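You operate a simulated robot arm through the tools that you are given. There is no shell and no other tool. Be economical: measure what you need, move in short steps, check, and stop when the job is done.

You run a simulated two-armed robot. Do the job below in one go: nothing can be reset, and whatever is moved stays where it is left.

## Task
Put one of the thermostats from the top of the purple table on top of the orange box there. Take the yellow funnel and put it on the top of the cream table. Take the cap off the bottle labelled "2" on the top of the purple table and lay it down there. Put the injector from the top of the purple table on the white sticker there. Take the small carton marked "1" from the top of the pink table and put it in the grey tray. Put the tall carton from the top of the pink table on top of the flat carton there. Put the black elbow on the belt behind engine two. Put two of the nuts from the top of the black table in the orange pan. Do these in any order. Set down upright: tall carton, black elbow.

It is judged by the outcome, as a careful person would: the job done as asked, and still so three seconds after it is handed in. It fails if anything else is knocked over, pushed out of place, dropped, spilled or broken. Lids that push on must go on centred and level and be pressed home; caps that screw on are set level and turned clockwise until they are tight.

## Robot
Two 7-joint arms with two-finger grippers on one trunk, on a base that drives. Base frame: it is fixed to the floor where the robot stands at the start and does not move with it; the origin is under the middle of the robot, x ahead of it, y to its left, z up; the surface under the hand at the start is at about z = 85. Readings come in cm, rad, newtons and seconds.
The left shoulder is at the start at [7.8, 15.1, 98.8], the right one opposite. With the tool pointing down near the work surface each hand reaches from about 24 to 78 cm from the robot's upright axis, wherever it stands, measured 20 degrees to its own side. Places, roughly: belt behind engine two [-350, 260, 30]; black elbow (7x4x7 cm) [-120, 180, 90]; bottle [50, 0, 100]; flat carton [-125, 125, 100]; grey tray (22x18 cm) [-150, -120, 86]; injector [50, 75, 100]; nut (2x2x2 cm) [-100, 210, 90]; orange box [50, 25, 100]; orange pan (17x18x6 cm) [-100, 260, 90]; small carton [-75, 75, 75]; tall carton [-125, 150, 100]; thermostat [75, -25, 100]; top of the cream table [-150, -140, 80]; white sticker [50, 50, 75]; yellow funnel (11x11x15 cm) [80, -30, 90]. Payload 2.54 kg a hand.
The tool frame of a hand sits at the grasp point between the pads (the TCP): z along the fingers, y along the line on which they close. The tips reach 3 cm beyond it. Largest opening 11.6 cm; the body of the gripper starts 9.5 cm behind the TCP.
Orientation is that of the tool frame in the base frame, as a unit quaternion [x, y, z, w]. With the fingers straight down and closing along the base's y, the tool's x points along the base's -x, its y along +y and its z along -z.

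## Interface
- The arms move only by the tool arm_command. It takes "left_series", "right_series" or both (then of equal length, played together; a hand with none holds still); each is one flat list of numbers, 7 for each row, row after row: the shift along the base's x, y, z in cm, then the turn, a rotation vector about the base's x, y, z in rad, then the opening, from 0 (shut) to 1 (fully open). In form: [x, y, z, rx, ry, rz, fingers, x, y, z, rx, ry, rz, fingers, ...]. A call has 1 to 20 rows; each row is the pose to reach, as a shift and turn from the pose commanded when the call began. Rows are played at 5 a second. More than 5 cm and 0.15 rad between two rows, or a gripper value outside its range, and nothing of the call is played. Where a pose cannot be reached the arm comes as near as it can. A force on the tool above 40 N (or 10 N above the force at the start of the call, whichever is more), or a blocked arm, ends the call early, and 0.2 s more pass. Each finger travels about 7.2 cm/s and halts on what it meets, pressing with about 41 N; the grip force reading is that of the motor and also rises with nothing between the fingers. The clock runs only during rows and for 0.2 s after the last one: add rows that repeat a pose to give the fingers time. It gives the time, the measured TCP pose, the force on the tool (base axes), the opening and the grip force at its end, in the units of the frame above (readings bear some noise), with the torque about the TCP (base axes, N m) and any sound that the robot's microphone picked up, and new pictures: "pictures" is both (left out), scene, wrist or none (wrist: the cameras of the hands that moved).
- Cameras (640 x 400 px; columns grow to the right, rows downward): "scene" is now at [12.62, 7.37, 114.98]; the picture's right is [0.78, -0.62, 0.00], its down [-0.08, -0.10, -0.99] and it looks along [0.62, 0.78, -0.13] (base axes); focal length 214 px, centre (320, 200). "left" rides on the left gripper at [6.9, 1.5, -12.2] in its tool frame; the picture's right is [-0.21, 0.98, 0.00], its down [-0.83, -0.18, -0.53] and it looks along [-0.52, -0.11, 0.85] (tool axes); focal length 251 px, centre (320, 200). "right" rides on the right gripper at [6.9, -1.5, -12.2] in its tool frame; the picture's right is [0.21, 0.98, 0.00], its down [-0.83, 0.18, -0.53] and it looks along [-0.52, 0.11, 0.85] (tool axes); focal length 251 px, centre (320, 200). There is no depth. A picture from a camera that has moved, and an enlarged one, comes with that camera's place and axes in the base frame and with its lens.
- slide_trunk(by): slides the trunk up (or, below 0, down) by that many cm; the arms and the scene camera ride with it, the base frame stays. It gives what a move gives, with no picture.
- base_move(legs): drives the robot by 1 to 6 legs, each [ahead, left, turn to the left] in cm, cm and rad, along the robot's own axes; the way and the turn of a leg run together, so that a leg with both is an arc; at most 150 cm and 3.142 rad a leg. The arms and the cameras ride along, it lands a little off, and it stops where it bumps. It gives what a move gives, and a new picture of the scene camera.
- pan_tilt(pan, tilt): turns the head with the scene camera to pan (to the left, within 1.396 rad either way) and tilt (down, from -0.506 to 1.204), counted from straight ahead of the robot. It gives what a move gives, and a new picture of the scene camera.
- inspect(camera, box): a new picture of the part [left, top, right, bottom] of that camera's present view, enlarged. It takes no simulated time.
- hand_in(): hands the job in; it is judged then, once.

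Go step by step. Nothing tells you exact positions but the pictures and the camera data: compare them with the known pose of the tool, close in by small moves and look again before you grip or let go. The budget is 493 turns and 360 pictures, counting those below and the enlarged ones. Unless the task says otherwise, let go and move clear before handing in, and close with one line.

The tools are called after "Request:" by a JSON object that holds its "method" and its "body". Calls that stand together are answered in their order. arm_command: Moves the arms, as the interface text tells. Its arguments: {"type":"object","properties":{"left_series":{"type":"array"},"right_series":{"type":"array"},"pictures":{"type":"string","enum":["both","scene","wrist","none"]}},"required":[]} The other tools are called the same way: slide_trunk (by) slides the trunk up or down; base_move (legs) drives the base; pan_tilt (pan, tilt) turns the head that bears the scene camera; inspect (camera, box) takes an enlarged picture of a part of a camera's view; hand_in () hands the job in.

At the start:

```text
time: 0.0
left_eef_pos: [30.95, 26.42, 113.2]
left_tcp_rot: [0.0, 1.0, 0.0, 0.0]
left_force: [0.2, 0.8, 0.2]
left_wrist_torque: [0.01, -0.03, 0.01]
left_opening: 11.6
left_finger_force: 0.1
right_eef_pos: [47.03, -10.5, 109.16]
right_tcp_rot: [0.0, 1.0, 0.001, 0.0]
right_force: [-0.1, 0.3, 0.5]
right_wrist_torque: [0.01, -0.02, -0.02]
right_opening: 11.59
right_finger_force: 0.1
trunk travel left (down, up): [-22.5, 6.4]
robot x, y, heading: [-0.33, -0.23, -0.003]
head pan, tilt: [0.899, 0.133]
```

scene: 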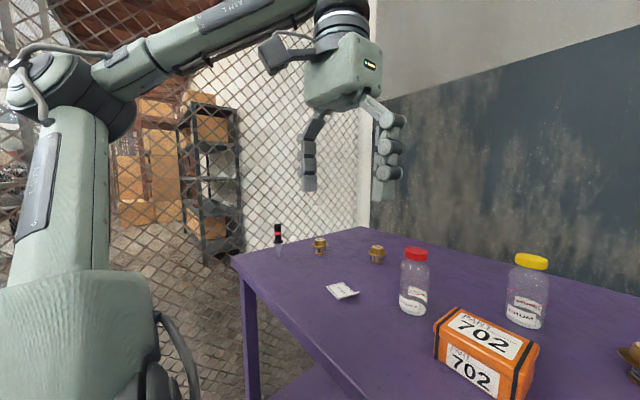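
right: 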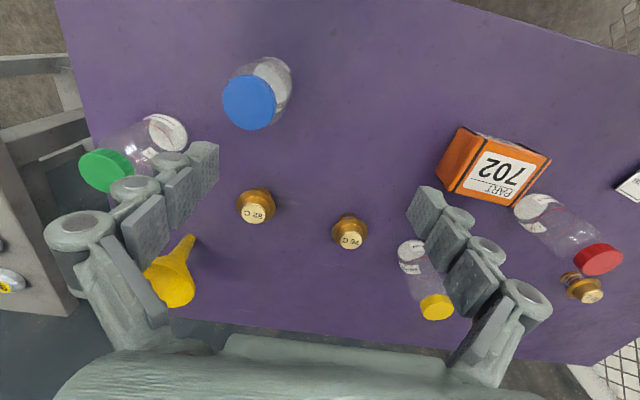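
left: 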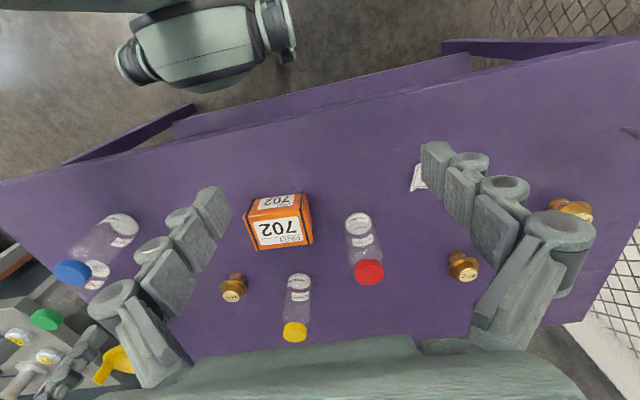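

I see the purple table ahead with the bottles, orange box, thermostats and funnel. I'll look straight ahead and downward to map the table.

Request:
{"method": "pan_tilt", "body": {"pan": 0.0, "tilt": 0.5}}

Request:
{"method": "pan_tilt", "body": {"pan": 0.7, "tilt": 0.5}}

Request:
{"method": "pan_tilt", "body": {"pan": -0.7, "tilt": 0.5}}

```text
time: 1.2
left_eef_pos: [30.86, 26.56, 113.09]
left_tcp_rot: [0.0, 1.0, 0.0, 0.0]
left_force: [-0.1, -0.2, 0.2]
left_wrist_torque: [0.01, -0.01, 0.0]
left_opening: 11.59
left_finger_force: 0.1
right_eef_pos: [46.99, -10.47, 109.24]
right_tcp_rot: [-0.001, 1.0, 0.001, 0.001]
right_force: [0.7, 0.3, 0.4]
right_wrist_torque: [-0.01, 0.02, 0.01]
right_opening: 11.6
right_finger_force: 0.0
trunk travel left (down, up): [-22.5, 6.4]
robot x, y, heading: [-0.07, -0.01, -0.001]
head pan, tilt: [0.0, 0.499]
camera scene: at [15.96, 0.14, 111.59], right [0.0, -1.0, 0.0], down [-0.48, 0.0, -0.88], along [0.88, 0.0, -0.48], focal length 214 px, centre (320, 200)
```

scene: 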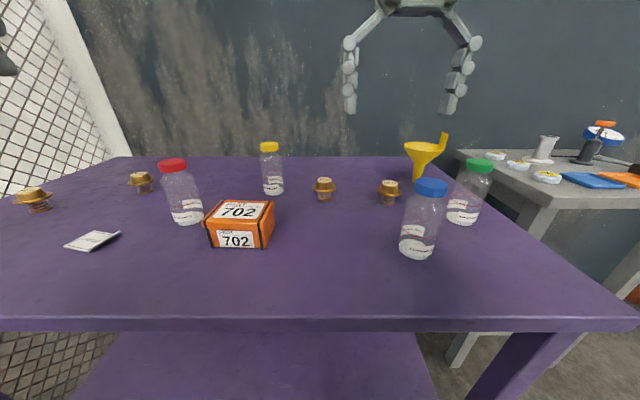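

```text
time: 2.3
left_eef_pos: [30.93, 26.51, 113.14]
left_tcp_rot: [0.0, 1.0, 0.0, 0.0]
left_force: [-1.5, 0.1, -0.4]
left_wrist_torque: [0.0, 0.01, 0.01]
left_opening: 11.59
left_finger_force: 0.1
right_eef_pos: [46.94, -10.5, 109.11]
right_tcp_rot: [0.001, 1.0, 0.001, 0.0]
right_force: [0.4, -0.1, -1.5]
right_wrist_torque: [0.01, 0.02, 0.02]
right_opening: 11.59
right_finger_force: 0.1
trunk travel left (down, up): [-22.5, 6.4]
robot x, y, heading: [0.28, 0.2, -0.002]
head pan, tilt: [0.7, 0.499]
camera scene: at [13.83, 5.98, 111.59], right [0.64, -0.77, 0.0], down [-0.37, -0.31, -0.88], along [0.67, 0.56, -0.48], focal length 214 px, centre (320, 200)
```

scene: 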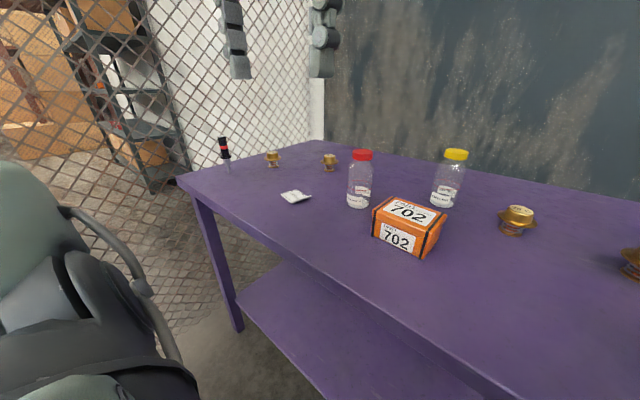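

```text
time: 3.8
left_eef_pos: [31.05, 26.53, 113.06]
left_tcp_rot: [0.0, 1.0, 0.0, 0.0]
left_force: [-0.1, -0.1, 0.5]
left_wrist_torque: [-0.01, -0.03, 0.02]
left_opening: 11.58
left_finger_force: 0.1
right_eef_pos: [46.95, -10.54, 109.15]
right_tcp_rot: [0.001, 1.0, 0.002, 0.001]
right_force: [-0.1, -0.2, -0.9]
right_wrist_torque: [-0.01, 0.0, 0.01]
right_opening: 11.6
right_finger_force: 0.0
trunk travel left (down, up): [-22.5, 6.4]
robot x, y, heading: [0.11, 0.03, 0.001]
head pan, tilt: [-0.7, 0.499]
camera scene: at [13.82, -5.73, 111.59], right [-0.64, -0.77, 0.0], down [-0.37, 0.31, -0.88], along [0.67, -0.57, -0.48], focal length 214 px, centre (320, 200)
```

scene: 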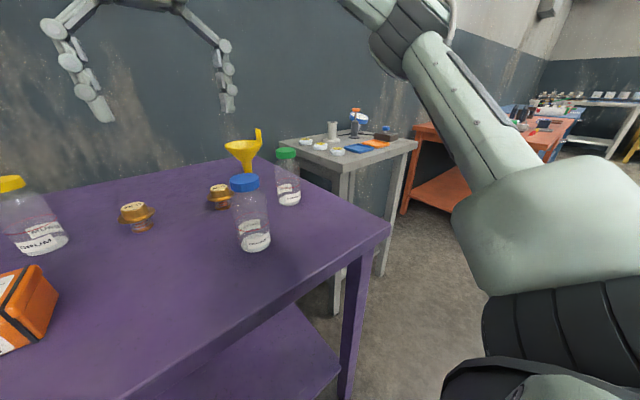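

The thermostats and four bottles are here, and I need the labels to tell which bottle is "2". I'll zoom in.

Request:
{"method": "inspect", "body": {"camera": "scene", "box": [180, 120, 340, 260]}}

Request:
{"method": "inspect", "body": {"camera": "scene", "box": [0, 160, 160, 260]}}

Request:
{"method": "pan_tilt", "body": {"pan": 0.6, "tilt": 0.5}}

Request:
{"method": "inspect", "body": {"camera": "scene", "box": [240, 130, 440, 255]}}

Request:
{"method": "inspect", "body": {"camera": "scene", "box": [140, 120, 300, 220]}}

```text
2.86 times, centred on (260, 190) of scene
camera zoom: at [13.82, -5.73, 111.59], right [-0.64, -0.77, 0.0], down [-0.37, 0.31, -0.88], along [0.67, -0.57, -0.48], focal length 613 px, centre (491, 229)
```

zoom: 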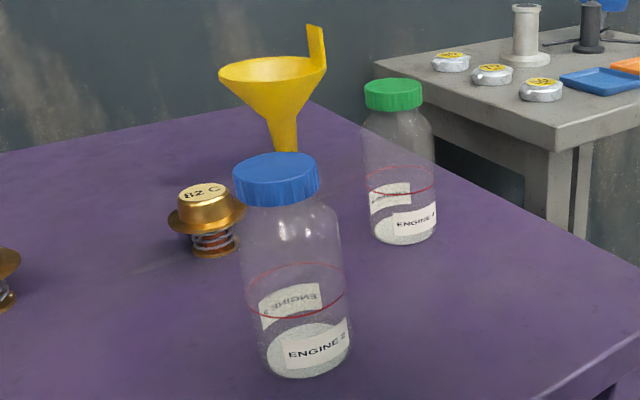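

```text
4.00 times, centred on (80, 210) of scene
camera zoom: at [13.82, -5.73, 111.59], right [-0.64, -0.77, 0.0], down [-0.37, 0.31, -0.88], along [0.67, -0.57, -0.48], focal length 858 px, centre (1280, 160)
```

zoom: 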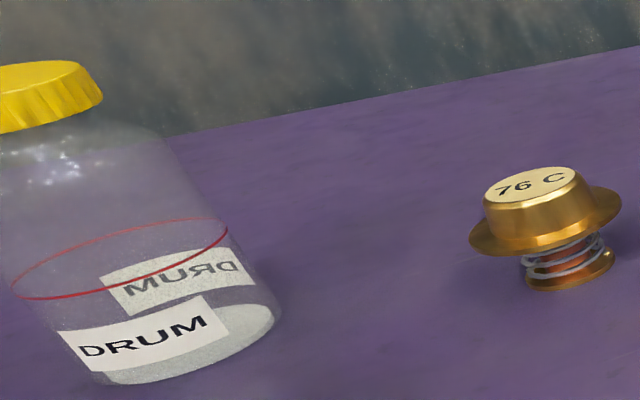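

```text
time: 5.3
left_eef_pos: [30.94, 26.65, 113.13]
left_tcp_rot: [0.0, 1.0, 0.001, 0.0]
left_force: [0.1, -0.4, -0.2]
left_wrist_torque: [-0.03, 0.01, 0.03]
left_opening: 11.62
left_finger_force: 0.1
right_eef_pos: [46.91, -10.46, 109.08]
right_tcp_rot: [0.0, 1.0, 0.001, 0.001]
right_force: [0.4, -0.5, 0.1]
right_wrist_torque: [0.01, 0.01, -0.02]
right_opening: 11.63
right_finger_force: 0.0
trunk travel left (down, up): [-22.5, 6.4]
robot x, y, heading: [0.03, 0.22, -0.001]
head pan, tilt: [0.6, 0.499]
camera scene: at [14.37, 5.26, 111.59], right [0.56, -0.83, 0.0], down [-0.4, -0.27, -0.88], along [0.72, 0.5, -0.48], focal length 214 px, centre (320, 200)
```

scene: 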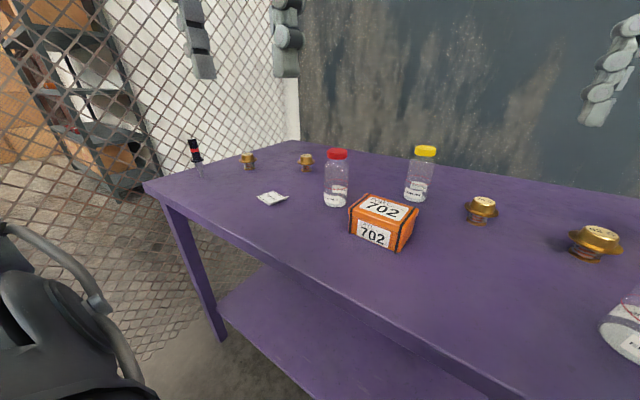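

```text
3.20 times, centred on (340, 192) of scene
camera zoom: at [14.37, 5.26, 111.59], right [0.56, -0.83, 0.0], down [-0.4, -0.27, -0.88], along [0.72, 0.5, -0.48], focal length 686 px, centre (256, 224)
```

zoom: 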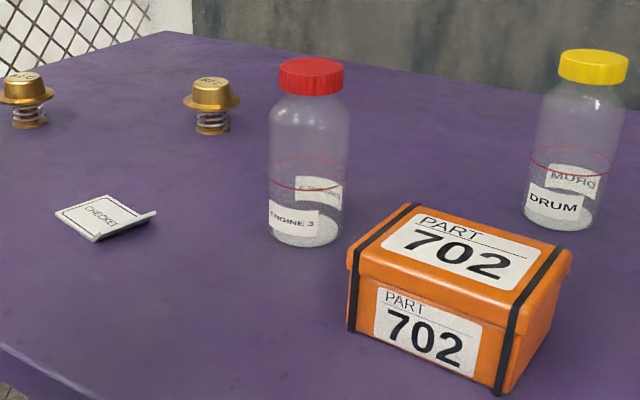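

```text
4.00 times, centred on (220, 170) of scene
camera zoom: at [14.37, 5.26, 111.59], right [0.56, -0.83, 0.0], down [-0.4, -0.27, -0.88], along [0.72, 0.5, -0.48], focal length 858 px, centre (720, 320)
```

zoom: 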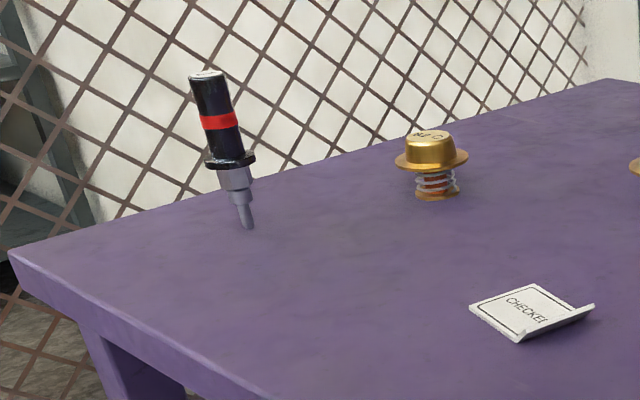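

Blue is probably ENGINE 2 (to confirm), the sticker is "CHECKED", and the injector stands at the left. I'll start with thermostat 76C at about (66,-1), and bring the right hand above it for a look.

Request:
{"method": "arm_command", "body": {"right_series": [4, 2, -1, 0, 0, 0, 1, 8, 4, -2, 0, 0, 0, 1, 12, 6, -3, 0, 0, 0, 1, 16, 8, -4, 0, 0, 0, 1, 19, 9.2, -5, 0, 0, 0, 1, 19, 9.2, -5, 0, 0, 0, 1], "pictures": "wrist"}}

Request:
{"method": "pan_tilt", "body": {"pan": -0.4, "tilt": 0.5}}

Request:
{"method": "inspect", "body": {"camera": "scene", "box": [300, 130, 460, 250]}}

```text
time: 6.7
left_eef_pos: [30.95, 26.51, 113.15]
left_tcp_rot: [0.001, 1.0, 0.0, 0.0]
left_force: [0.1, 0.8, -0.4]
left_wrist_torque: [-0.03, 0.02, -0.01]
left_opening: 11.62
left_finger_force: 0.0
right_eef_pos: [65.77, -1.26, 104.11]
right_tcp_rot: [0.0, 1.0, 0.001, 0.002]
right_force: [0.7, -0.1, 0.4]
right_wrist_torque: [-0.01, 0.03, -0.02]
right_opening: 11.61
right_finger_force: 0.1
trunk travel left (down, up): [-22.5, 6.4]
robot x, y, heading: [0.43, 0.47, -0.005]
head pan, tilt: [0.6, 0.499]
camera right: at [59.01, -2.83, 116.35], right [-0.21, 0.98, 0.0], down [0.82, 0.18, 0.54], along [0.52, 0.12, -0.84], focal length 251 px, centre (320, 200)
```

right: 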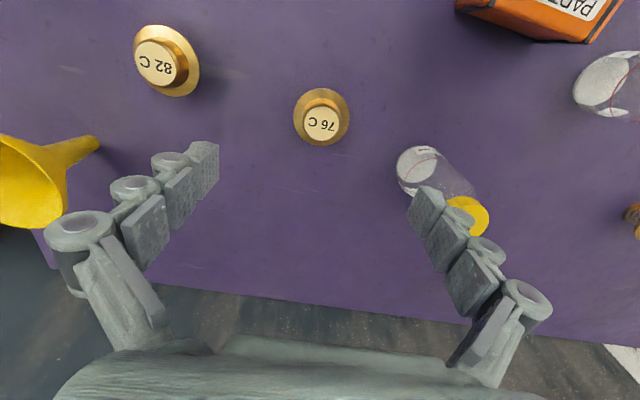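

```text
time: 7.9
left_eef_pos: [30.99, 26.52, 113.17]
left_tcp_rot: [0.0, 1.0, 0.0, -0.001]
left_force: [0.7, -1.0, 0.6]
left_wrist_torque: [0.04, -0.02, 0.0]
left_opening: 11.57
left_finger_force: 0.1
right_eef_pos: [65.83, -1.32, 104.15]
right_tcp_rot: [0.001, 1.0, 0.001, 0.001]
right_force: [0.0, 0.2, -0.9]
right_wrist_torque: [0.03, 0.0, 0.0]
right_opening: 11.61
right_finger_force: 0.0
trunk travel left (down, up): [-22.5, 6.4]
robot x, y, heading: [0.09, 0.03, 0.001]
head pan, tilt: [-0.4, 0.499]
camera scene: at [15.24, -3.4, 111.59], right [-0.39, -0.92, 0.0], down [-0.44, 0.19, -0.88], along [0.81, -0.34, -0.48], focal length 214 px, centre (320, 200)
```

scene: 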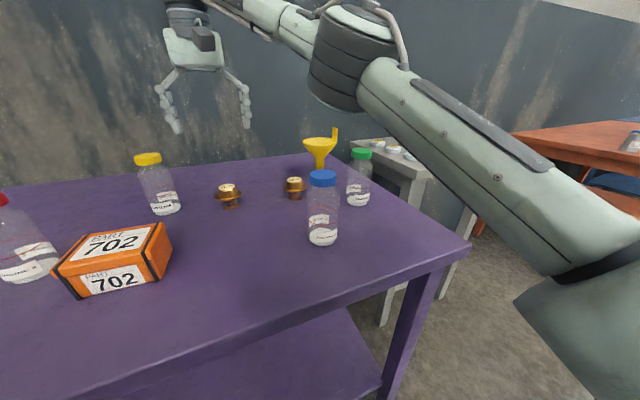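

```text
3.33 times, centred on (380, 190) of scene
camera zoom: at [15.24, -3.4, 111.59], right [-0.39, -0.92, 0.0], down [-0.44, 0.19, -0.88], along [0.81, -0.34, -0.48], focal length 715 px, centre (120, 233)
```

zoom: 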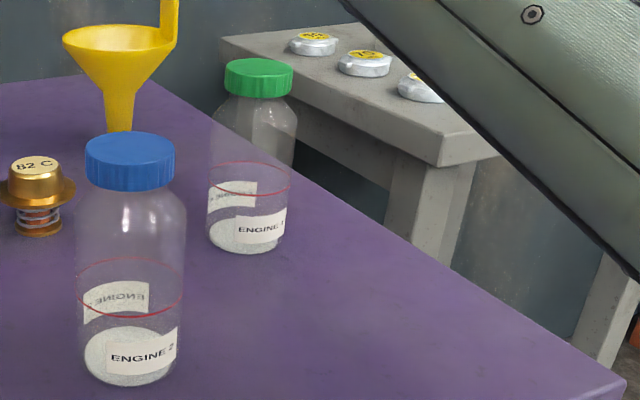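

Thermostat 76C's centre works out at (65.9,-1.0), with the flange about 6 cm wide at z≈88. I'll descend straight with the fingers straddling it and look again.

Request:
{"method": "arm_command", "body": {"right_series": [0, 0.1, -4, 0, 0, 0, 0.85, 0.1, 0.3, -8, 0, 0, 0, 0.85, 0.1, 0.3, -11, 0, 0, 0, 0.85, 0.1, 0.3, -11, 0, 0, 0, 0.85], "pictures": "wrist"}}

Request:
{"method": "pan_tilt", "body": {"pan": 0.0, "tilt": 0.5}}

Request:
{"method": "inspect", "body": {"camera": "scene", "box": [240, 120, 400, 220]}}

```text
time: 8.9
left_eef_pos: [30.94, 26.54, 113.18]
left_tcp_rot: [0.0, 1.0, 0.0, 0.0]
left_force: [0.5, 0.3, 0.4]
left_wrist_torque: [-0.03, -0.04, -0.03]
left_opening: 11.61
left_finger_force: 0.0
right_eef_pos: [66.12, -0.83, 93.11]
right_tcp_rot: [0.0, 1.0, 0.001, 0.001]
right_force: [0.0, 0.5, 0.0]
right_wrist_torque: [0.0, 0.04, 0.01]
right_opening: 9.85
right_finger_force: 0.0
trunk travel left (down, up): [-22.5, 6.4]
robot x, y, heading: [-0.06, 0.05, -0.006]
head pan, tilt: [-0.4, 0.499]
camera right: at [59.24, -2.39, 105.24], right [-0.21, 0.98, 0.0], down [0.82, 0.18, 0.54], along [0.52, 0.12, -0.84], focal length 251 px, centre (320, 200)
```

right: 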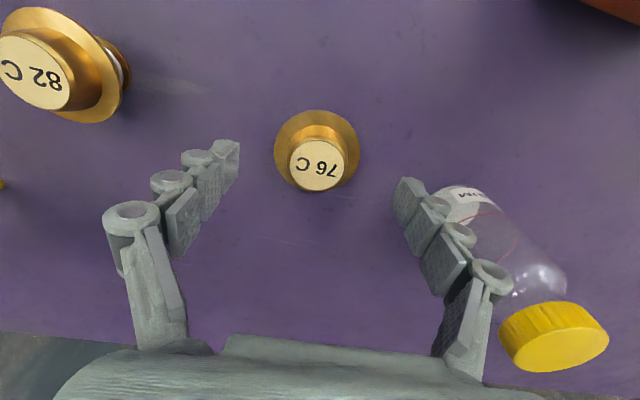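

```text
time: 9.8
left_eef_pos: [30.91, 26.51, 113.12]
left_tcp_rot: [0.0, 1.0, 0.001, 0.0]
left_force: [-0.1, 0.0, 0.0]
left_wrist_torque: [-0.02, 0.01, -0.03]
left_opening: 11.59
left_finger_force: 0.0
right_eef_pos: [66.13, -0.96, 93.03]
right_tcp_rot: [0.0, 1.0, 0.001, 0.001]
right_force: [0.5, -0.9, -0.6]
right_wrist_torque: [-0.01, 0.0, -0.02]
right_opening: 9.84
right_finger_force: 0.0
trunk travel left (down, up): [-22.5, 6.4]
robot x, y, heading: [0.11, 0.27, -0.001]
head pan, tilt: [0.0, 0.499]
camera scene: at [15.96, 0.12, 111.59], right [0.0, -1.0, 0.0], down [-0.48, 0.0, -0.88], along [0.88, 0.0, -0.48], focal length 214 px, centre (320, 200)
```

scene: 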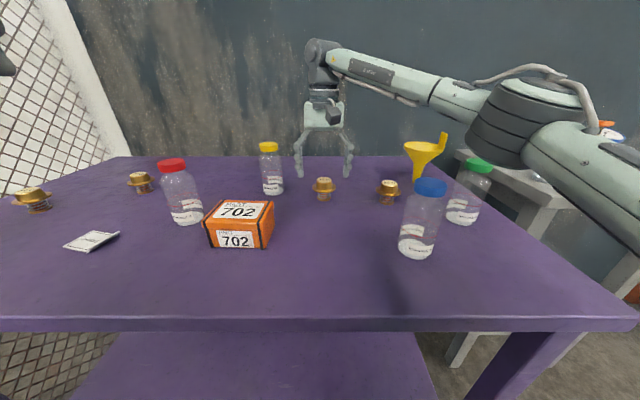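

```text
4.00 times, centred on (320, 170) of scene
camera zoom: at [15.96, 0.12, 111.59], right [0.0, -1.0, 0.0], down [-0.48, 0.0, -0.88], along [0.88, 0.0, -0.48], focal length 858 px, centre (320, 320)
```

zoom: 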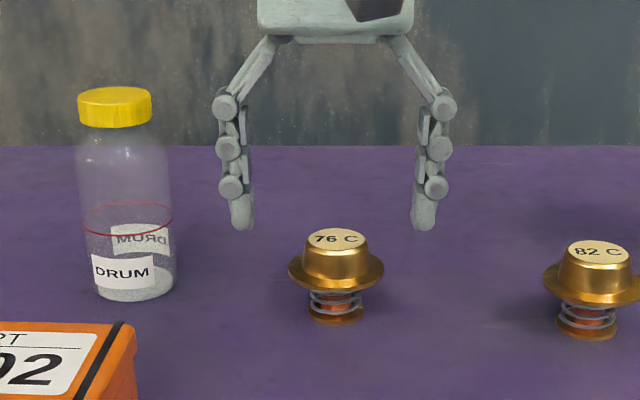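

The two views agree on the thermostat's top at (66.4,-0.9,90). I'll lower around the flange and close.

Request:
{"method": "arm_command", "body": {"right_series": [0.3, 0, -2.2, 0, 0, 0, 0.85, 0.3, 0, -4.3, 0, 0, 0, 0.85, 0.3, 0, -4.3, 0, 0, 0, 0.6, 0.3, 0, -4.3, 0, 0, 0, 0.4, 0.3, 0, -4.3, 0, 0, 0, 0.4, 0.3, 0, -4.3, 0, 0, 0, 0.4], "pictures": "wrist"}}

```text
time: 11.2
left_eef_pos: [30.89, 26.5, 113.13]
left_tcp_rot: [0.0, 1.0, 0.0, 0.0]
left_force: [-0.2, 1.3, 0.3]
left_wrist_torque: [0.01, -0.02, 0.04]
left_opening: 11.59
left_finger_force: 0.1
right_eef_pos: [66.3, -0.91, 88.78]
right_tcp_rot: [0.001, 1.0, 0.0, 0.0]
right_force: [0.1, -0.1, 0.5]
right_wrist_torque: [-0.01, 0.0, 0.02]
right_opening: 5.97
right_finger_force: 41.0
trunk travel left (down, up): [-22.5, 6.4]
robot x, y, heading: [0.08, -0.56, -0.0]
head pan, tilt: [0.0, 0.499]
camera right: at [59.52, -2.49, 100.99], right [-0.21, 0.98, 0.0], down [0.82, 0.18, 0.54], along [0.52, 0.12, -0.84], focal length 251 px, centre (320, 200)
```

right: 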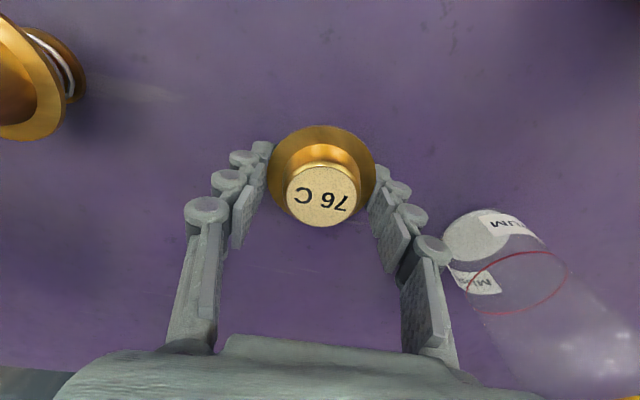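

Gripped at 6 cm. I'll lift and carry it above the orange box, whose top I estimate at centre (50,15), z≈90.6.

Request:
{"method": "arm_command", "body": {"right_series": [0, 0, 5, 0, 0, 0, 0.4, 0, 0, 10, 0, 0, 0, 0.4, -3, 3, 13, 0, 0, 0, 0.4, -6, 6, 13, 0, 0, 0, 0.4, -9, 9, 13, 0, 0, 0, 0.4, -12, 12, 13, 0, 0, 0, 0.4, -15, 15, 13, 0, 0, 0, 0.4, -16, 16, 13, 0, 0, 0, 0.4, -16, 16, 13, 0, 0, 0, 0.4], "pictures": "both"}}

Request:
{"method": "inspect", "body": {"camera": "scene", "box": [160, 140, 320, 260]}}

```text
refused: row 3 steps farther than a row can; nothing moved
```

```text
3.33 times, centred on (240, 200) of scene
camera zoom: at [15.96, 0.13, 111.59], right [0.0, -1.0, 0.0], down [-0.48, 0.0, -0.88], along [0.88, 0.0, -0.48], focal length 715 px, centre (587, 200)
```

zoom: 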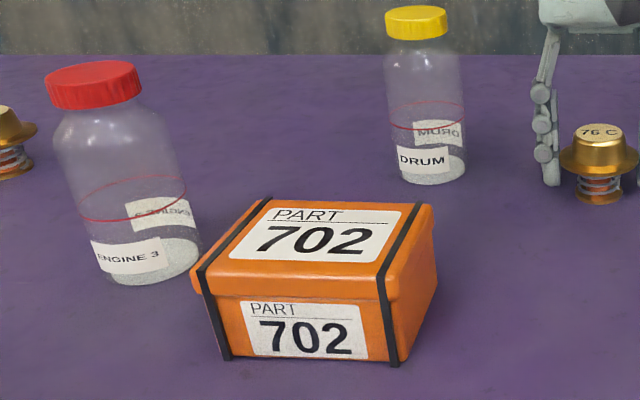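

A step was slightly too long and nothing moved, so I'll resend it with shorter steps.

Request:
{"method": "arm_command", "body": {"right_series": [0, 0, 4.5, 0, 0, 0, 0.4, 0, 0, 9, 0, 0, 0, 0.4, -2.5, 2.5, 12, 0, 0, 0, 0.4, -5, 5, 13, 0, 0, 0, 0.4, -8, 8, 13, 0, 0, 0, 0.4, -11, 11, 13, 0, 0, 0, 0.4, -14, 14, 13, 0, 0, 0, 0.4, -16, 16, 13, 0, 0, 0, 0.4, -16, 16, 13, 0, 0, 0, 0.4], "pictures": "both"}}

```text
time: 13.2
left_eef_pos: [30.98, 26.53, 113.13]
left_tcp_rot: [0.0, 1.0, -0.001, -0.001]
left_force: [0.2, 0.3, 0.4]
left_wrist_torque: [0.01, 0.0, 0.02]
left_opening: 11.61
left_finger_force: 0.1
right_eef_pos: [50.37, 15.11, 101.78]
right_tcp_rot: [0.001, 1.0, 0.001, 0.0]
right_force: [-0.1, -0.5, -0.9]
right_wrist_torque: [0.02, -0.03, 0.01]
right_opening: 5.95
right_finger_force: 40.7
trunk travel left (down, up): [-22.5, 6.4]
robot x, y, heading: [-0.2, -0.23, 0.001]
head pan, tilt: [0.0, 0.499]
camera scene: at [15.97, 0.12, 111.58], right [0.0, -1.0, 0.0], down [-0.48, 0.0, -0.88], along [0.88, 0.0, -0.48], focal length 214 px, centre (320, 200)
camera right: at [43.4, 13.62, 113.99], right [-0.21, 0.98, 0.0], down [0.83, 0.18, 0.54], along [0.52, 0.12, -0.84], focal length 251 px, centre (320, 200)
```

scene: 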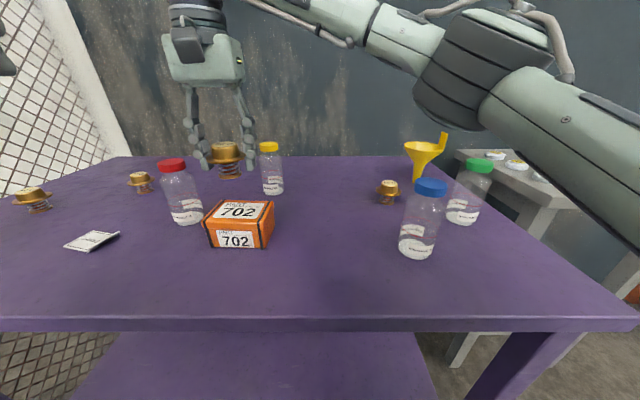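
right: 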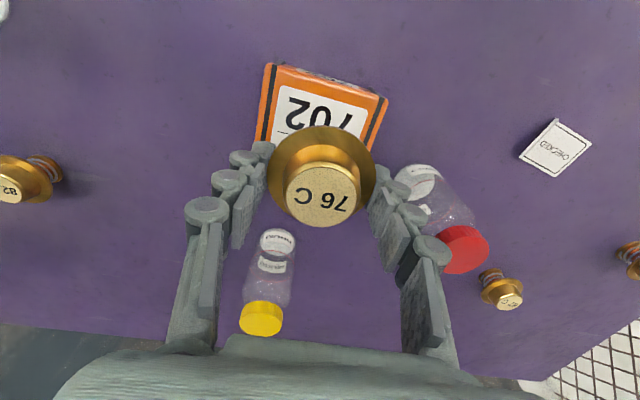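

The box centre is confirmed at (50,15). I'll lower toward contact at TCP z≈94.3.

Request:
{"method": "arm_command", "body": {"right_series": [-0.3, 0, -3, 0, 0, 0, 0.4, -0.3, 0, -5.5, 0, 0, 0, 0.4, -0.3, 0, -6.8, 0, 0, 0, 0.4, -0.3, 0, -7.1, 0, 0, 0, 0.4, -0.3, 0, -7.1, 0, 0, 0, 0.4], "pictures": "scene"}}

Request:
{"method": "inspect", "body": {"camera": "scene", "box": [180, 150, 300, 250]}}

```text
time: 14.4
left_eef_pos: [30.89, 26.54, 113.17]
left_tcp_rot: [0.0, 1.0, -0.001, 0.0]
left_force: [0.6, -0.1, -0.6]
left_wrist_torque: [-0.02, 0.0, 0.04]
left_opening: 11.58
left_finger_force: 0.1
right_eef_pos: [50.12, 15.04, 94.74]
right_tcp_rot: [0.001, 1.0, 0.002, 0.003]
right_force: [1.1, -0.1, 3.8]
right_wrist_torque: [0.02, -0.04, -0.02]
right_opening: 5.93
right_finger_force: 40.7
trunk travel left (down, up): [-22.5, 6.4]
robot x, y, heading: [-0.23, -0.31, -0.003]
head pan, tilt: [0.0, 0.499]
camera scene: at [15.94, 0.13, 111.6], right [0.0, -1.0, 0.0], down [-0.48, 0.0, -0.88], along [0.88, 0.0, -0.48], focal length 214 px, centre (320, 200)
```

scene: 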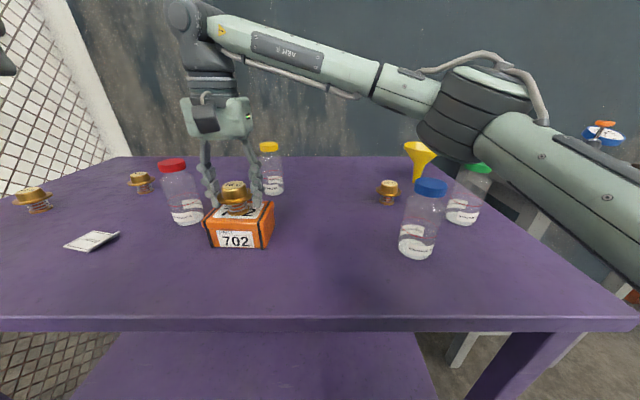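

```text
4.00 times, centred on (240, 200) of scene
camera zoom: at [15.94, 0.13, 111.6], right [0.0, -1.0, 0.0], down [-0.48, 0.0, -0.88], along [0.88, 0.0, -0.48], focal length 858 px, centre (640, 200)
```

zoom: 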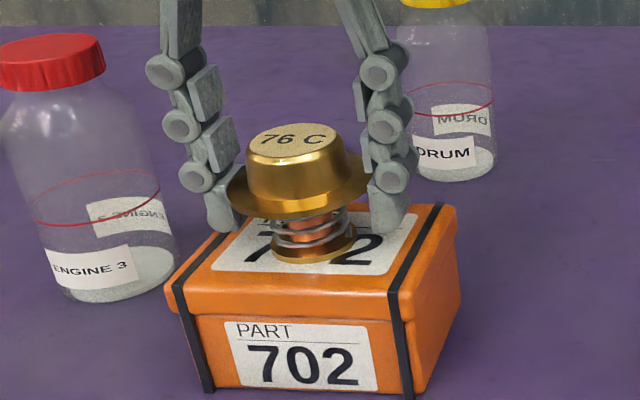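

The thermostat is touching the box (about 4 N). I'll release and rise clear.

Request:
{"method": "arm_command", "body": {"right_series": [0, 0, -0.2, 0, 0, 0, 0.4, 0, 0, -0.2, 0, 0, 0, 0.7, 0, 0, -0.2, 0, 0, 0, 0.8, 0, 0, 4, 0, 0, 0, 0.8, 0, 0, 8.5, 0, 0, 0, 0.8, 0, 0, 12, 0, 0, 0, 0.8], "pictures": "scene"}}

Request:
{"method": "inspect", "body": {"camera": "scene", "box": [180, 150, 300, 250]}}

```text
time: 15.8
left_eef_pos: [31.0, 26.55, 113.21]
left_tcp_rot: [0.0, 1.0, 0.001, 0.0]
left_force: [0.4, 0.6, -0.3]
left_wrist_torque: [-0.05, -0.01, -0.02]
left_opening: 11.61
left_finger_force: 0.0
right_eef_pos: [49.97, 15.09, 106.7]
right_tcp_rot: [0.0, 1.0, 0.001, 0.001]
right_force: [0.3, -0.3, -0.1]
right_wrist_torque: [-0.04, 0.02, -0.02]
right_opening: 9.29
right_finger_force: 0.1
trunk travel left (down, up): [-22.5, 6.4]
robot x, y, heading: [0.03, -0.06, -0.002]
head pan, tilt: [0.0, 0.499]
camera scene: at [15.92, 0.14, 111.59], right [0.0, -1.0, 0.0], down [-0.48, 0.0, -0.88], along [0.88, 0.0, -0.48], focal length 214 px, centre (320, 200)
```

scene: 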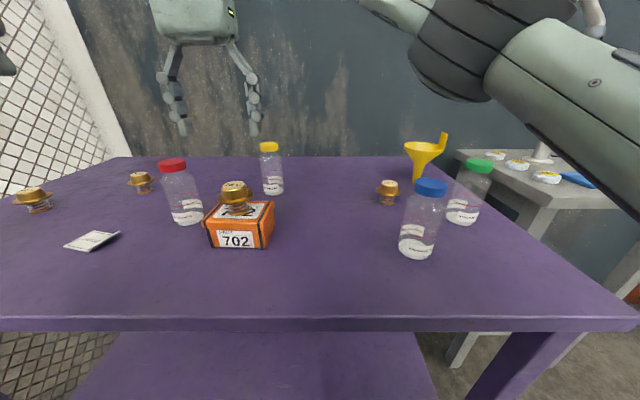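

```text
4.00 times, centred on (240, 200) of scene
camera zoom: at [15.92, 0.14, 111.59], right [0.0, -1.0, 0.0], down [-0.48, 0.0, -0.88], along [0.88, 0.0, -0.48], focal length 858 px, centre (640, 200)
```

zoom: 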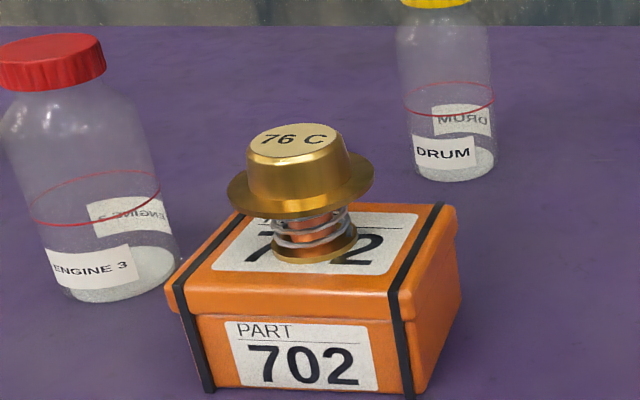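

The thermostat sits level on the box. Next is the blue-capped "ENGINE 2" bottle. I'll shift the base right about 15 cm so both hands can work at it: left holds the body, right unscrews.

Request:
{"method": "base_move", "body": {"legs": [[0, -15, 0]]}}

```text
time: 17.9
left_eef_pos: [30.85, 11.82, 113.09]
left_tcp_rot: [-0.003, 1.0, 0.0, 0.0]
left_force: [0.1, -0.3, -0.8]
left_wrist_torque: [0.02, 0.01, 0.0]
left_opening: 11.6
left_finger_force: 0.0
right_eef_pos: [50.06, 0.6, 106.62]
right_tcp_rot: [-0.002, 1.0, 0.002, 0.0]
right_force: [-0.6, -0.2, 0.9]
right_wrist_torque: [0.02, -0.02, 0.02]
right_opening: 9.27
right_finger_force: 0.1
trunk travel left (down, up): [-22.5, 6.4]
robot x, y, heading: [0.18, -14.55, 0.004]
head pan, tilt: [0.0, 0.499]
camera scene: at [16.0, -14.62, 111.59], right [0.01, -1.0, 0.0], down [-0.48, 0.0, -0.88], along [0.88, 0.0, -0.48], focal length 214 px, centre (320, 200)
```

scene: 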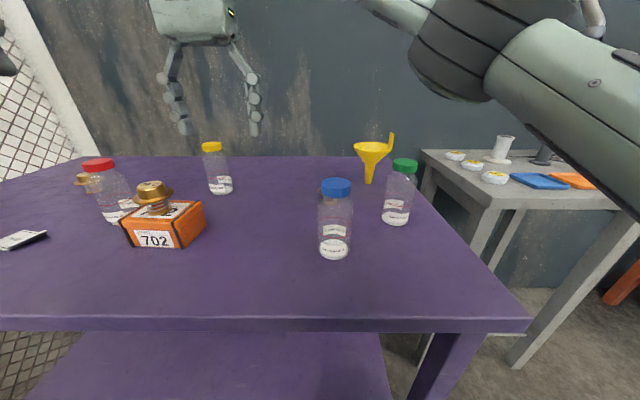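

The bottle is centred at about (46.5,-17), cap top z≈97.8. I'll swing the right hand out to the right first, then bring the left hand to a tilted pre-grasp pose in front of the bottle.

Request:
{"method": "arm_command", "body": {"right_series": [0, -4.5, 1, 0, 0, 0, 0.8, 0, -9, 2, 0, 0, 0, 0.8, 0, -13.5, 3, 0, 0, 0, 0.8, 0, -18, 4, 0, 0, 0, 0.8, 0, -22.5, 5, 0, 0, 0, 0.8, 0, -27, 6, 0, 0, 0, 0.8, 0, -31, 6, 0, 0, 0, 0.8, 0, -31, 6, 0, 0, 0, 0.8], "pictures": "none"}}

Request:
{"method": "arm_command", "body": {"left_series": [0.65, -3.1, -1.8, -0.02, -0.112, -0.041, 1, 1.3, -6.25, -3.6, -0.04, -0.225, -0.081, 1, 1.95, -9.4, -5.4, -0.059, -0.337, -0.122, 1, 2.6, -12.5, -7.2, -0.079, -0.45, -0.163, 1, 3.25, -15.6, -9, -0.099, -0.562, -0.203, 1, 3.9, -18.8, -10.9, -0.119, -0.674, -0.244, 1, 4.55, -21.9, -12.7, -0.138, -0.787, -0.284, 1, 5.2, -25, -14.5, -0.158, -0.899, -0.325, 1, 5.2, -25, -14.5, -0.158, -0.899, -0.325, 1, 5.2, -25, -14.5, -0.158, -0.899, -0.325, 1], "pictures": "both"}}

```text
time: 19.7
left_eef_pos: [30.81, 11.89, 113.18]
left_tcp_rot: [-0.003, 1.0, -0.001, 0.0]
left_force: [0.0, 0.2, 0.1]
left_wrist_torque: [-0.02, 0.01, -0.02]
left_opening: 11.6
left_finger_force: 0.1
right_eef_pos: [50.12, -30.46, 112.52]
right_tcp_rot: [-0.003, 1.0, 0.0, 0.001]
right_force: [-0.2, 0.4, 1.1]
right_wrist_torque: [-0.01, 0.02, 0.02]
right_opening: 9.28
right_finger_force: 0.0
trunk travel left (down, up): [-22.5, 6.4]
robot x, y, heading: [0.06, -14.6, 0.008]
head pan, tilt: [0.0, 0.499]
```

```text
time: 22.1
left_eef_pos: [40.89, -14.05, 103.89]
left_tcp_rot: [0.087, 0.89, -0.103, 0.435]
left_force: [-0.2, -0.1, -0.1]
left_wrist_torque: [-0.02, 0.01, 0.01]
left_opening: 11.58
left_finger_force: 0.0
left hand out of reach, approached as far as the arm can: row 7, 8, 9, 10
right_eef_pos: [50.11, -30.49, 112.63]
right_tcp_rot: [-0.003, 1.0, 0.001, 0.001]
right_force: [0.5, -0.4, 0.1]
right_wrist_torque: [-0.03, 0.03, 0.01]
right_opening: 9.29
right_finger_force: 0.1
trunk travel left (down, up): [-22.5, 6.4]
robot x, y, heading: [-0.01, -14.8, 0.005]
head pan, tilt: [0.0, 0.499]
stopped in row 10 (left hand): the arm was blocked; the commanded pose is now the measured one
camera scene: at [13.38, -20.93, 111.37], right [-0.7, -0.72, 0.0], down [-0.36, 0.35, -0.87], along [0.62, -0.6, -0.5], focal length 214 px, centre (320, 200)
camera left: at [27.8, -8.91, 105.58], right [0.37, 0.93, 0.06], down [0.05, -0.09, 0.99], along [0.93, -0.37, -0.08], focal length 251 px, centre (320, 200)
```

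scene: 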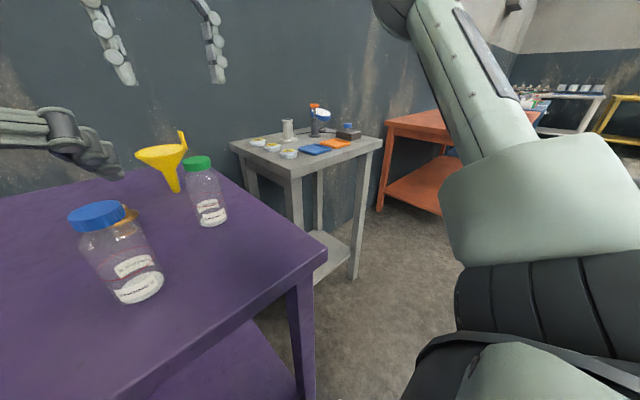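
left: 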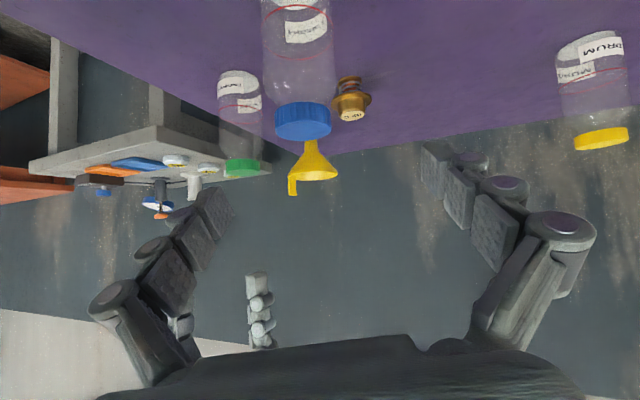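

The left arm pressed against the head and turned it, because that pose is too close to the body. I'll retrace it, then back the base off for more room.

Request:
{"method": "arm_command", "body": {"left_series": [-1.25, 3.25, 1.15, 0.027, 0.113, 0.023, 1, -2.5, 6.5, 2.3, 0.053, 0.226, 0.045, 1, -3.75, 9.75, 3.45, 0.08, 0.339, 0.068, 1, -5, 13, 4.6, 0.107, 0.452, 0.09, 1, -6.25, 16.25, 5.75, 0.134, 0.565, 0.113, 1, -7.5, 19.5, 6.9, 0.16, 0.678, 0.136, 1, -8.75, 22.75, 8.05, 0.187, 0.791, 0.158, 1, -10, 26, 9.2, 0.214, 0.904, 0.181, 1, -10, 26, 9.2, 0.214, 0.904, 0.181, 1], "pictures": "none"}}

Request:
{"method": "base_move", "body": {"legs": [[-12, 0, 0]]}}

Request:
{"method": "pan_tilt", "body": {"pan": 0.0, "tilt": 0.5}}

```text
time: 24.1
left_eef_pos: [30.94, 11.76, 113.09]
left_tcp_rot: [0.005, 1.0, -0.001, -0.001]
left_force: [0.5, -1.3, -0.3]
left_wrist_torque: [0.0, 0.02, -0.01]
left_opening: 11.59
left_finger_force: 0.1
right_eef_pos: [50.1, -30.57, 112.56]
right_tcp_rot: [-0.003, 1.0, 0.0, 0.001]
right_force: [-0.8, 0.3, 0.6]
right_wrist_torque: [-0.03, -0.02, 0.04]
right_opening: 9.27
right_finger_force: 0.0
trunk travel left (down, up): [-22.5, 6.4]
robot x, y, heading: [0.17, -14.54, 0.007]
head pan, tilt: [0.0, 0.499]
```

```text
time: 25.3
left_eef_pos: [18.8, 11.69, 113.06]
left_tcp_rot: [0.002, 1.0, -0.002, 0.0]
left_force: [-1.2, -0.2, 0.4]
left_wrist_torque: [-0.02, -0.03, 0.04]
left_opening: 11.62
left_finger_force: 0.0
right_eef_pos: [37.91, -30.45, 112.63]
right_tcp_rot: [-0.003, 1.0, 0.001, 0.001]
right_force: [-0.3, 0.0, 0.9]
right_wrist_torque: [0.01, -0.05, -0.02]
right_opening: 9.28
right_finger_force: 0.1
trunk travel left (down, up): [-22.5, 6.4]
robot x, y, heading: [-11.96, -14.45, 0.009]
head pan, tilt: [0.0, 0.499]
camera scene: at [3.91, -14.63, 111.6], right [0.01, -1.0, 0.0], down [-0.48, 0.0, -0.88], along [0.88, 0.01, -0.48], focal length 214 px, centre (320, 200)
```

scene: 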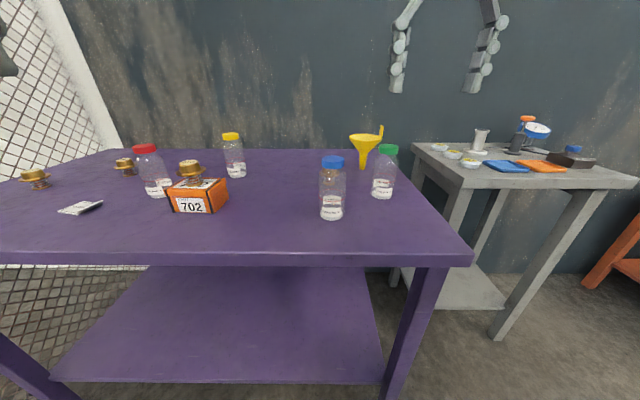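

```text
time: 25.9
left_eef_pos: [18.88, 11.69, 113.02]
left_tcp_rot: [0.002, 1.0, -0.001, 0.0]
left_force: [0.1, 0.1, -0.7]
left_wrist_torque: [0.02, 0.01, 0.0]
left_opening: 11.6
left_finger_force: 0.1
right_eef_pos: [38.13, -30.43, 112.69]
right_tcp_rot: [-0.004, 1.0, 0.001, 0.0]
right_force: [-0.8, 0.2, -0.6]
right_wrist_torque: [0.0, -0.04, -0.02]
right_opening: 9.28
right_finger_force: 0.1
trunk travel left (down, up): [-22.5, 6.4]
robot x, y, heading: [-12.19, -14.76, 0.002]
head pan, tilt: [0.0, 0.499]
camera scene: at [3.99, -14.63, 111.59], right [0.01, -1.0, 0.0], down [-0.48, 0.0, -0.88], along [0.88, 0.01, -0.48], focal length 214 px, centre (320, 200)
```

scene: 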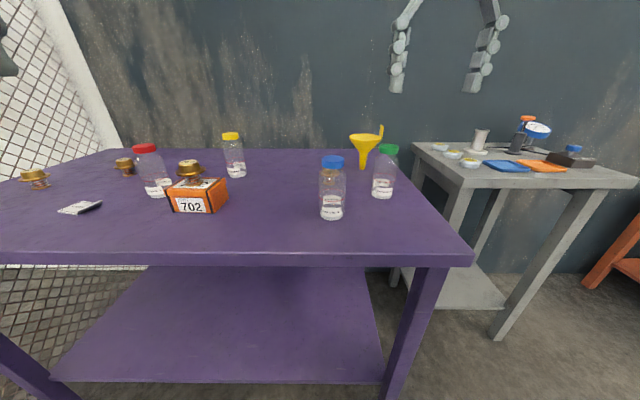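

There's plenty of room now. I'll back up 8 cm more, then bring the left hand to a nearer pre-grasp pose while the right hand moves outward.

Request:
{"method": "base_move", "body": {"legs": [[-8, 0, 0]]}}

Request:
{"method": "arm_command", "body": {"left_series": [2.9, -2.6, -1.2, -0.016, -0.09, -0.033, 1, 5.8, -5.2, -2.4, -0.032, -0.18, -0.065, 1, 8.7, -7.9, -3.8, -0.047, -0.27, -0.098, 1, 11.6, -10.5, -5.5, -0.063, -0.36, -0.13, 1, 14.5, -13.1, -7.5, -0.079, -0.45, -0.163, 1, 17.4, -15.8, -9.5, -0.095, -0.54, -0.195, 1, 20.3, -18.4, -11.5, -0.111, -0.63, -0.228, 1, 23.2, -21, -13.5, -0.126, -0.72, -0.26, 1, 26.1, -23.7, -15.5, -0.142, -0.81, -0.293, 1, 28.9, -26.3, -17.5, -0.158, -0.899, -0.325, 1, 28.9, -26.3, -17.5, -0.158, -0.899, -0.325, 1], "right_series": [0, -2, 0, 0, 0, 0, 0.8, 0, -4, 0, 0, 0, 0, 0.8, 0, -6, 0, 0, 0, 0, 0.8, 0, -8, 0, 0, 0, 0, 0.8, 0, -8, 0, 0, 0, 0, 0.8, 0, -8, 0, 0, 0, 0, 0.8, 0, -8, 0, 0, 0, 0, 0.8, 0, -8, 0, 0, 0, 0, 0.8, 0, -8, 0, 0, 0, 0, 0.8, 0, -8, 0, 0, 0, 0, 0.8, 0, -8, 0, 0, 0, 0, 0.8], "pictures": "both"}}

```text
time: 27.0
left_eef_pos: [10.74, 11.77, 113.05]
left_tcp_rot: [0.002, 1.0, -0.001, 0.0]
left_force: [-0.8, 0.7, 0.7]
left_wrist_torque: [-0.04, -0.03, 0.0]
left_opening: 11.59
left_finger_force: 0.1
right_eef_pos: [30.07, -30.52, 112.49]
right_tcp_rot: [-0.005, 1.0, 0.001, 0.002]
right_force: [-1.5, -0.9, 0.5]
right_wrist_torque: [0.0, -0.01, -0.01]
right_opening: 9.29
right_finger_force: 0.1
trunk travel left (down, up): [-22.5, 6.4]
robot x, y, heading: [-20.06, -14.97, 0.016]
head pan, tilt: [0.0, 0.499]
camera scene: at [-4.03, -14.68, 111.6], right [0.01, -1.0, 0.0], down [-0.48, 0.0, -0.88], along [0.88, 0.01, -0.48], focal length 214 px, centre (320, 200)
```

scene: 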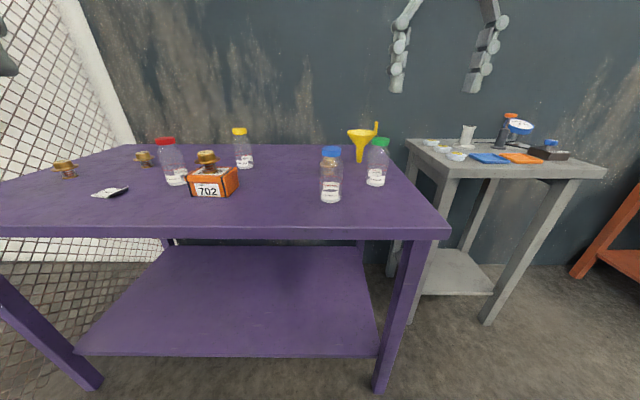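

```text
time: 29.4
left_eef_pos: [39.8, -14.72, 95.57]
left_tcp_rot: [0.157, 0.884, -0.076, 0.433]
left_force: [0.1, 0.5, 0.1]
left_wrist_torque: [0.0, -0.05, 0.0]
left_opening: 11.58
left_finger_force: 0.1
right_eef_pos: [30.15, -38.29, 112.49]
right_tcp_rot: [-0.004, 1.0, 0.001, 0.002]
right_force: [-0.4, -0.2, 0.0]
right_wrist_torque: [-0.02, 0.01, -0.02]
right_opening: 9.28
right_finger_force: 0.0
trunk travel left (down, up): [-22.5, 6.4]
robot x, y, heading: [-19.86, -15.23, 0.011]
head pan, tilt: [0.0, 0.499]
camera scene: at [-3.99, -14.68, 111.6], right [0.01, -1.0, 0.0], down [-0.48, 0.0, -0.88], along [0.88, 0.01, -0.48], focal length 214 px, centre (320, 200)
camera right: at [23.26, -39.97, 124.73], right [-0.22, 0.97, 0.0], down [0.82, 0.19, 0.54], along [0.52, 0.12, -0.84], focal length 251 px, centre (320, 200)
camera left: at [27.2, -8.52, 97.66], right [0.46, 0.87, 0.17], down [0.02, -0.2, 0.98], along [0.89, -0.45, -0.11], focal length 251 px, centre (320, 200)
```

scene: 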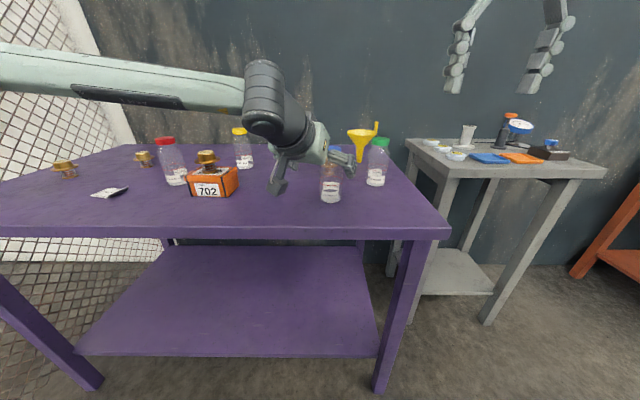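
right: 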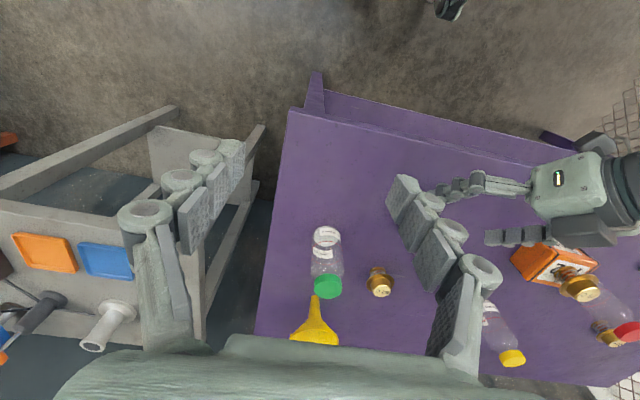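
left: 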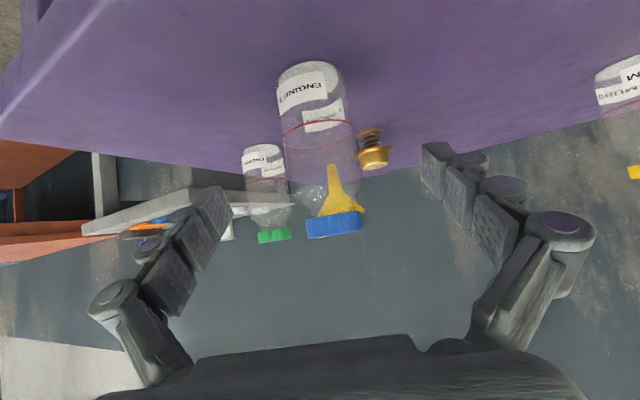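

The bottle is at (46.5,-17.2). I'll advance the left hand along its fingers and take the body in a grip.

Request:
{"method": "arm_command", "body": {"left_series": [2.2, -0.8, -1.8, 0, 0, 0, 1, 4.4, -1.65, -3.7, 0, 0, 0, 1, 6.7, -2.5, -5.55, 0, 0, 0, 1, 6.7, -2.5, -5.55, 0, 0, 0, 1], "pictures": "both"}}

```text
time: 30.4
left_eef_pos: [45.09, -13.27, 90.65]
left_tcp_rot: [0.159, 0.884, -0.077, 0.432]
left_force: [0.6, 0.7, 0.7]
left_wrist_torque: [0.05, 0.02, -0.03]
left_opening: 11.62
left_finger_force: 0.1
left hand out of reach, approached as far as the arm can: row 1, 2, 3, 4
right_eef_pos: [30.12, -38.43, 112.42]
right_tcp_rot: [-0.004, 1.0, 0.001, 0.001]
right_force: [0.3, -0.2, 1.2]
right_wrist_torque: [-0.03, 0.01, 0.03]
right_opening: 9.28
right_finger_force: 0.0
trunk travel left (down, up): [-22.5, 6.4]
robot x, y, heading: [-19.68, -15.35, 0.015]
head pan, tilt: [0.0, 0.499]
camera scene: at [-3.95, -14.68, 111.59], right [0.01, -1.0, 0.0], down [-0.48, 0.0, -0.88], along [0.88, 0.01, -0.48], focal length 214 px, centre (320, 200)
camera left: at [32.48, -7.07, 92.61], right [0.46, 0.87, 0.17], down [0.02, -0.2, 0.98], along [0.89, -0.45, -0.11], focal length 251 px, centre (320, 200)
```

scene: 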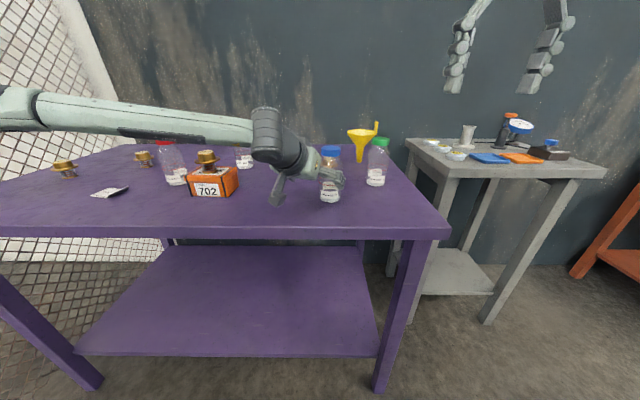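
left: 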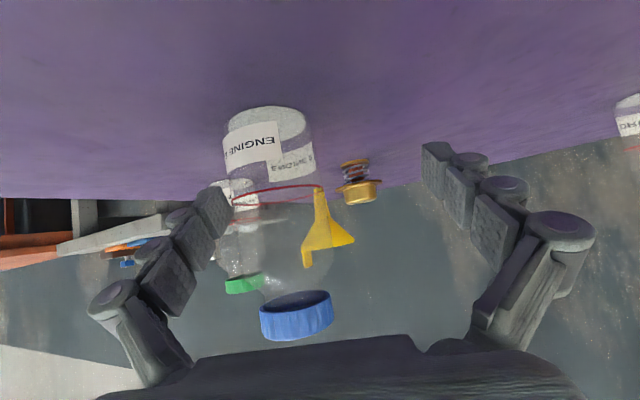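

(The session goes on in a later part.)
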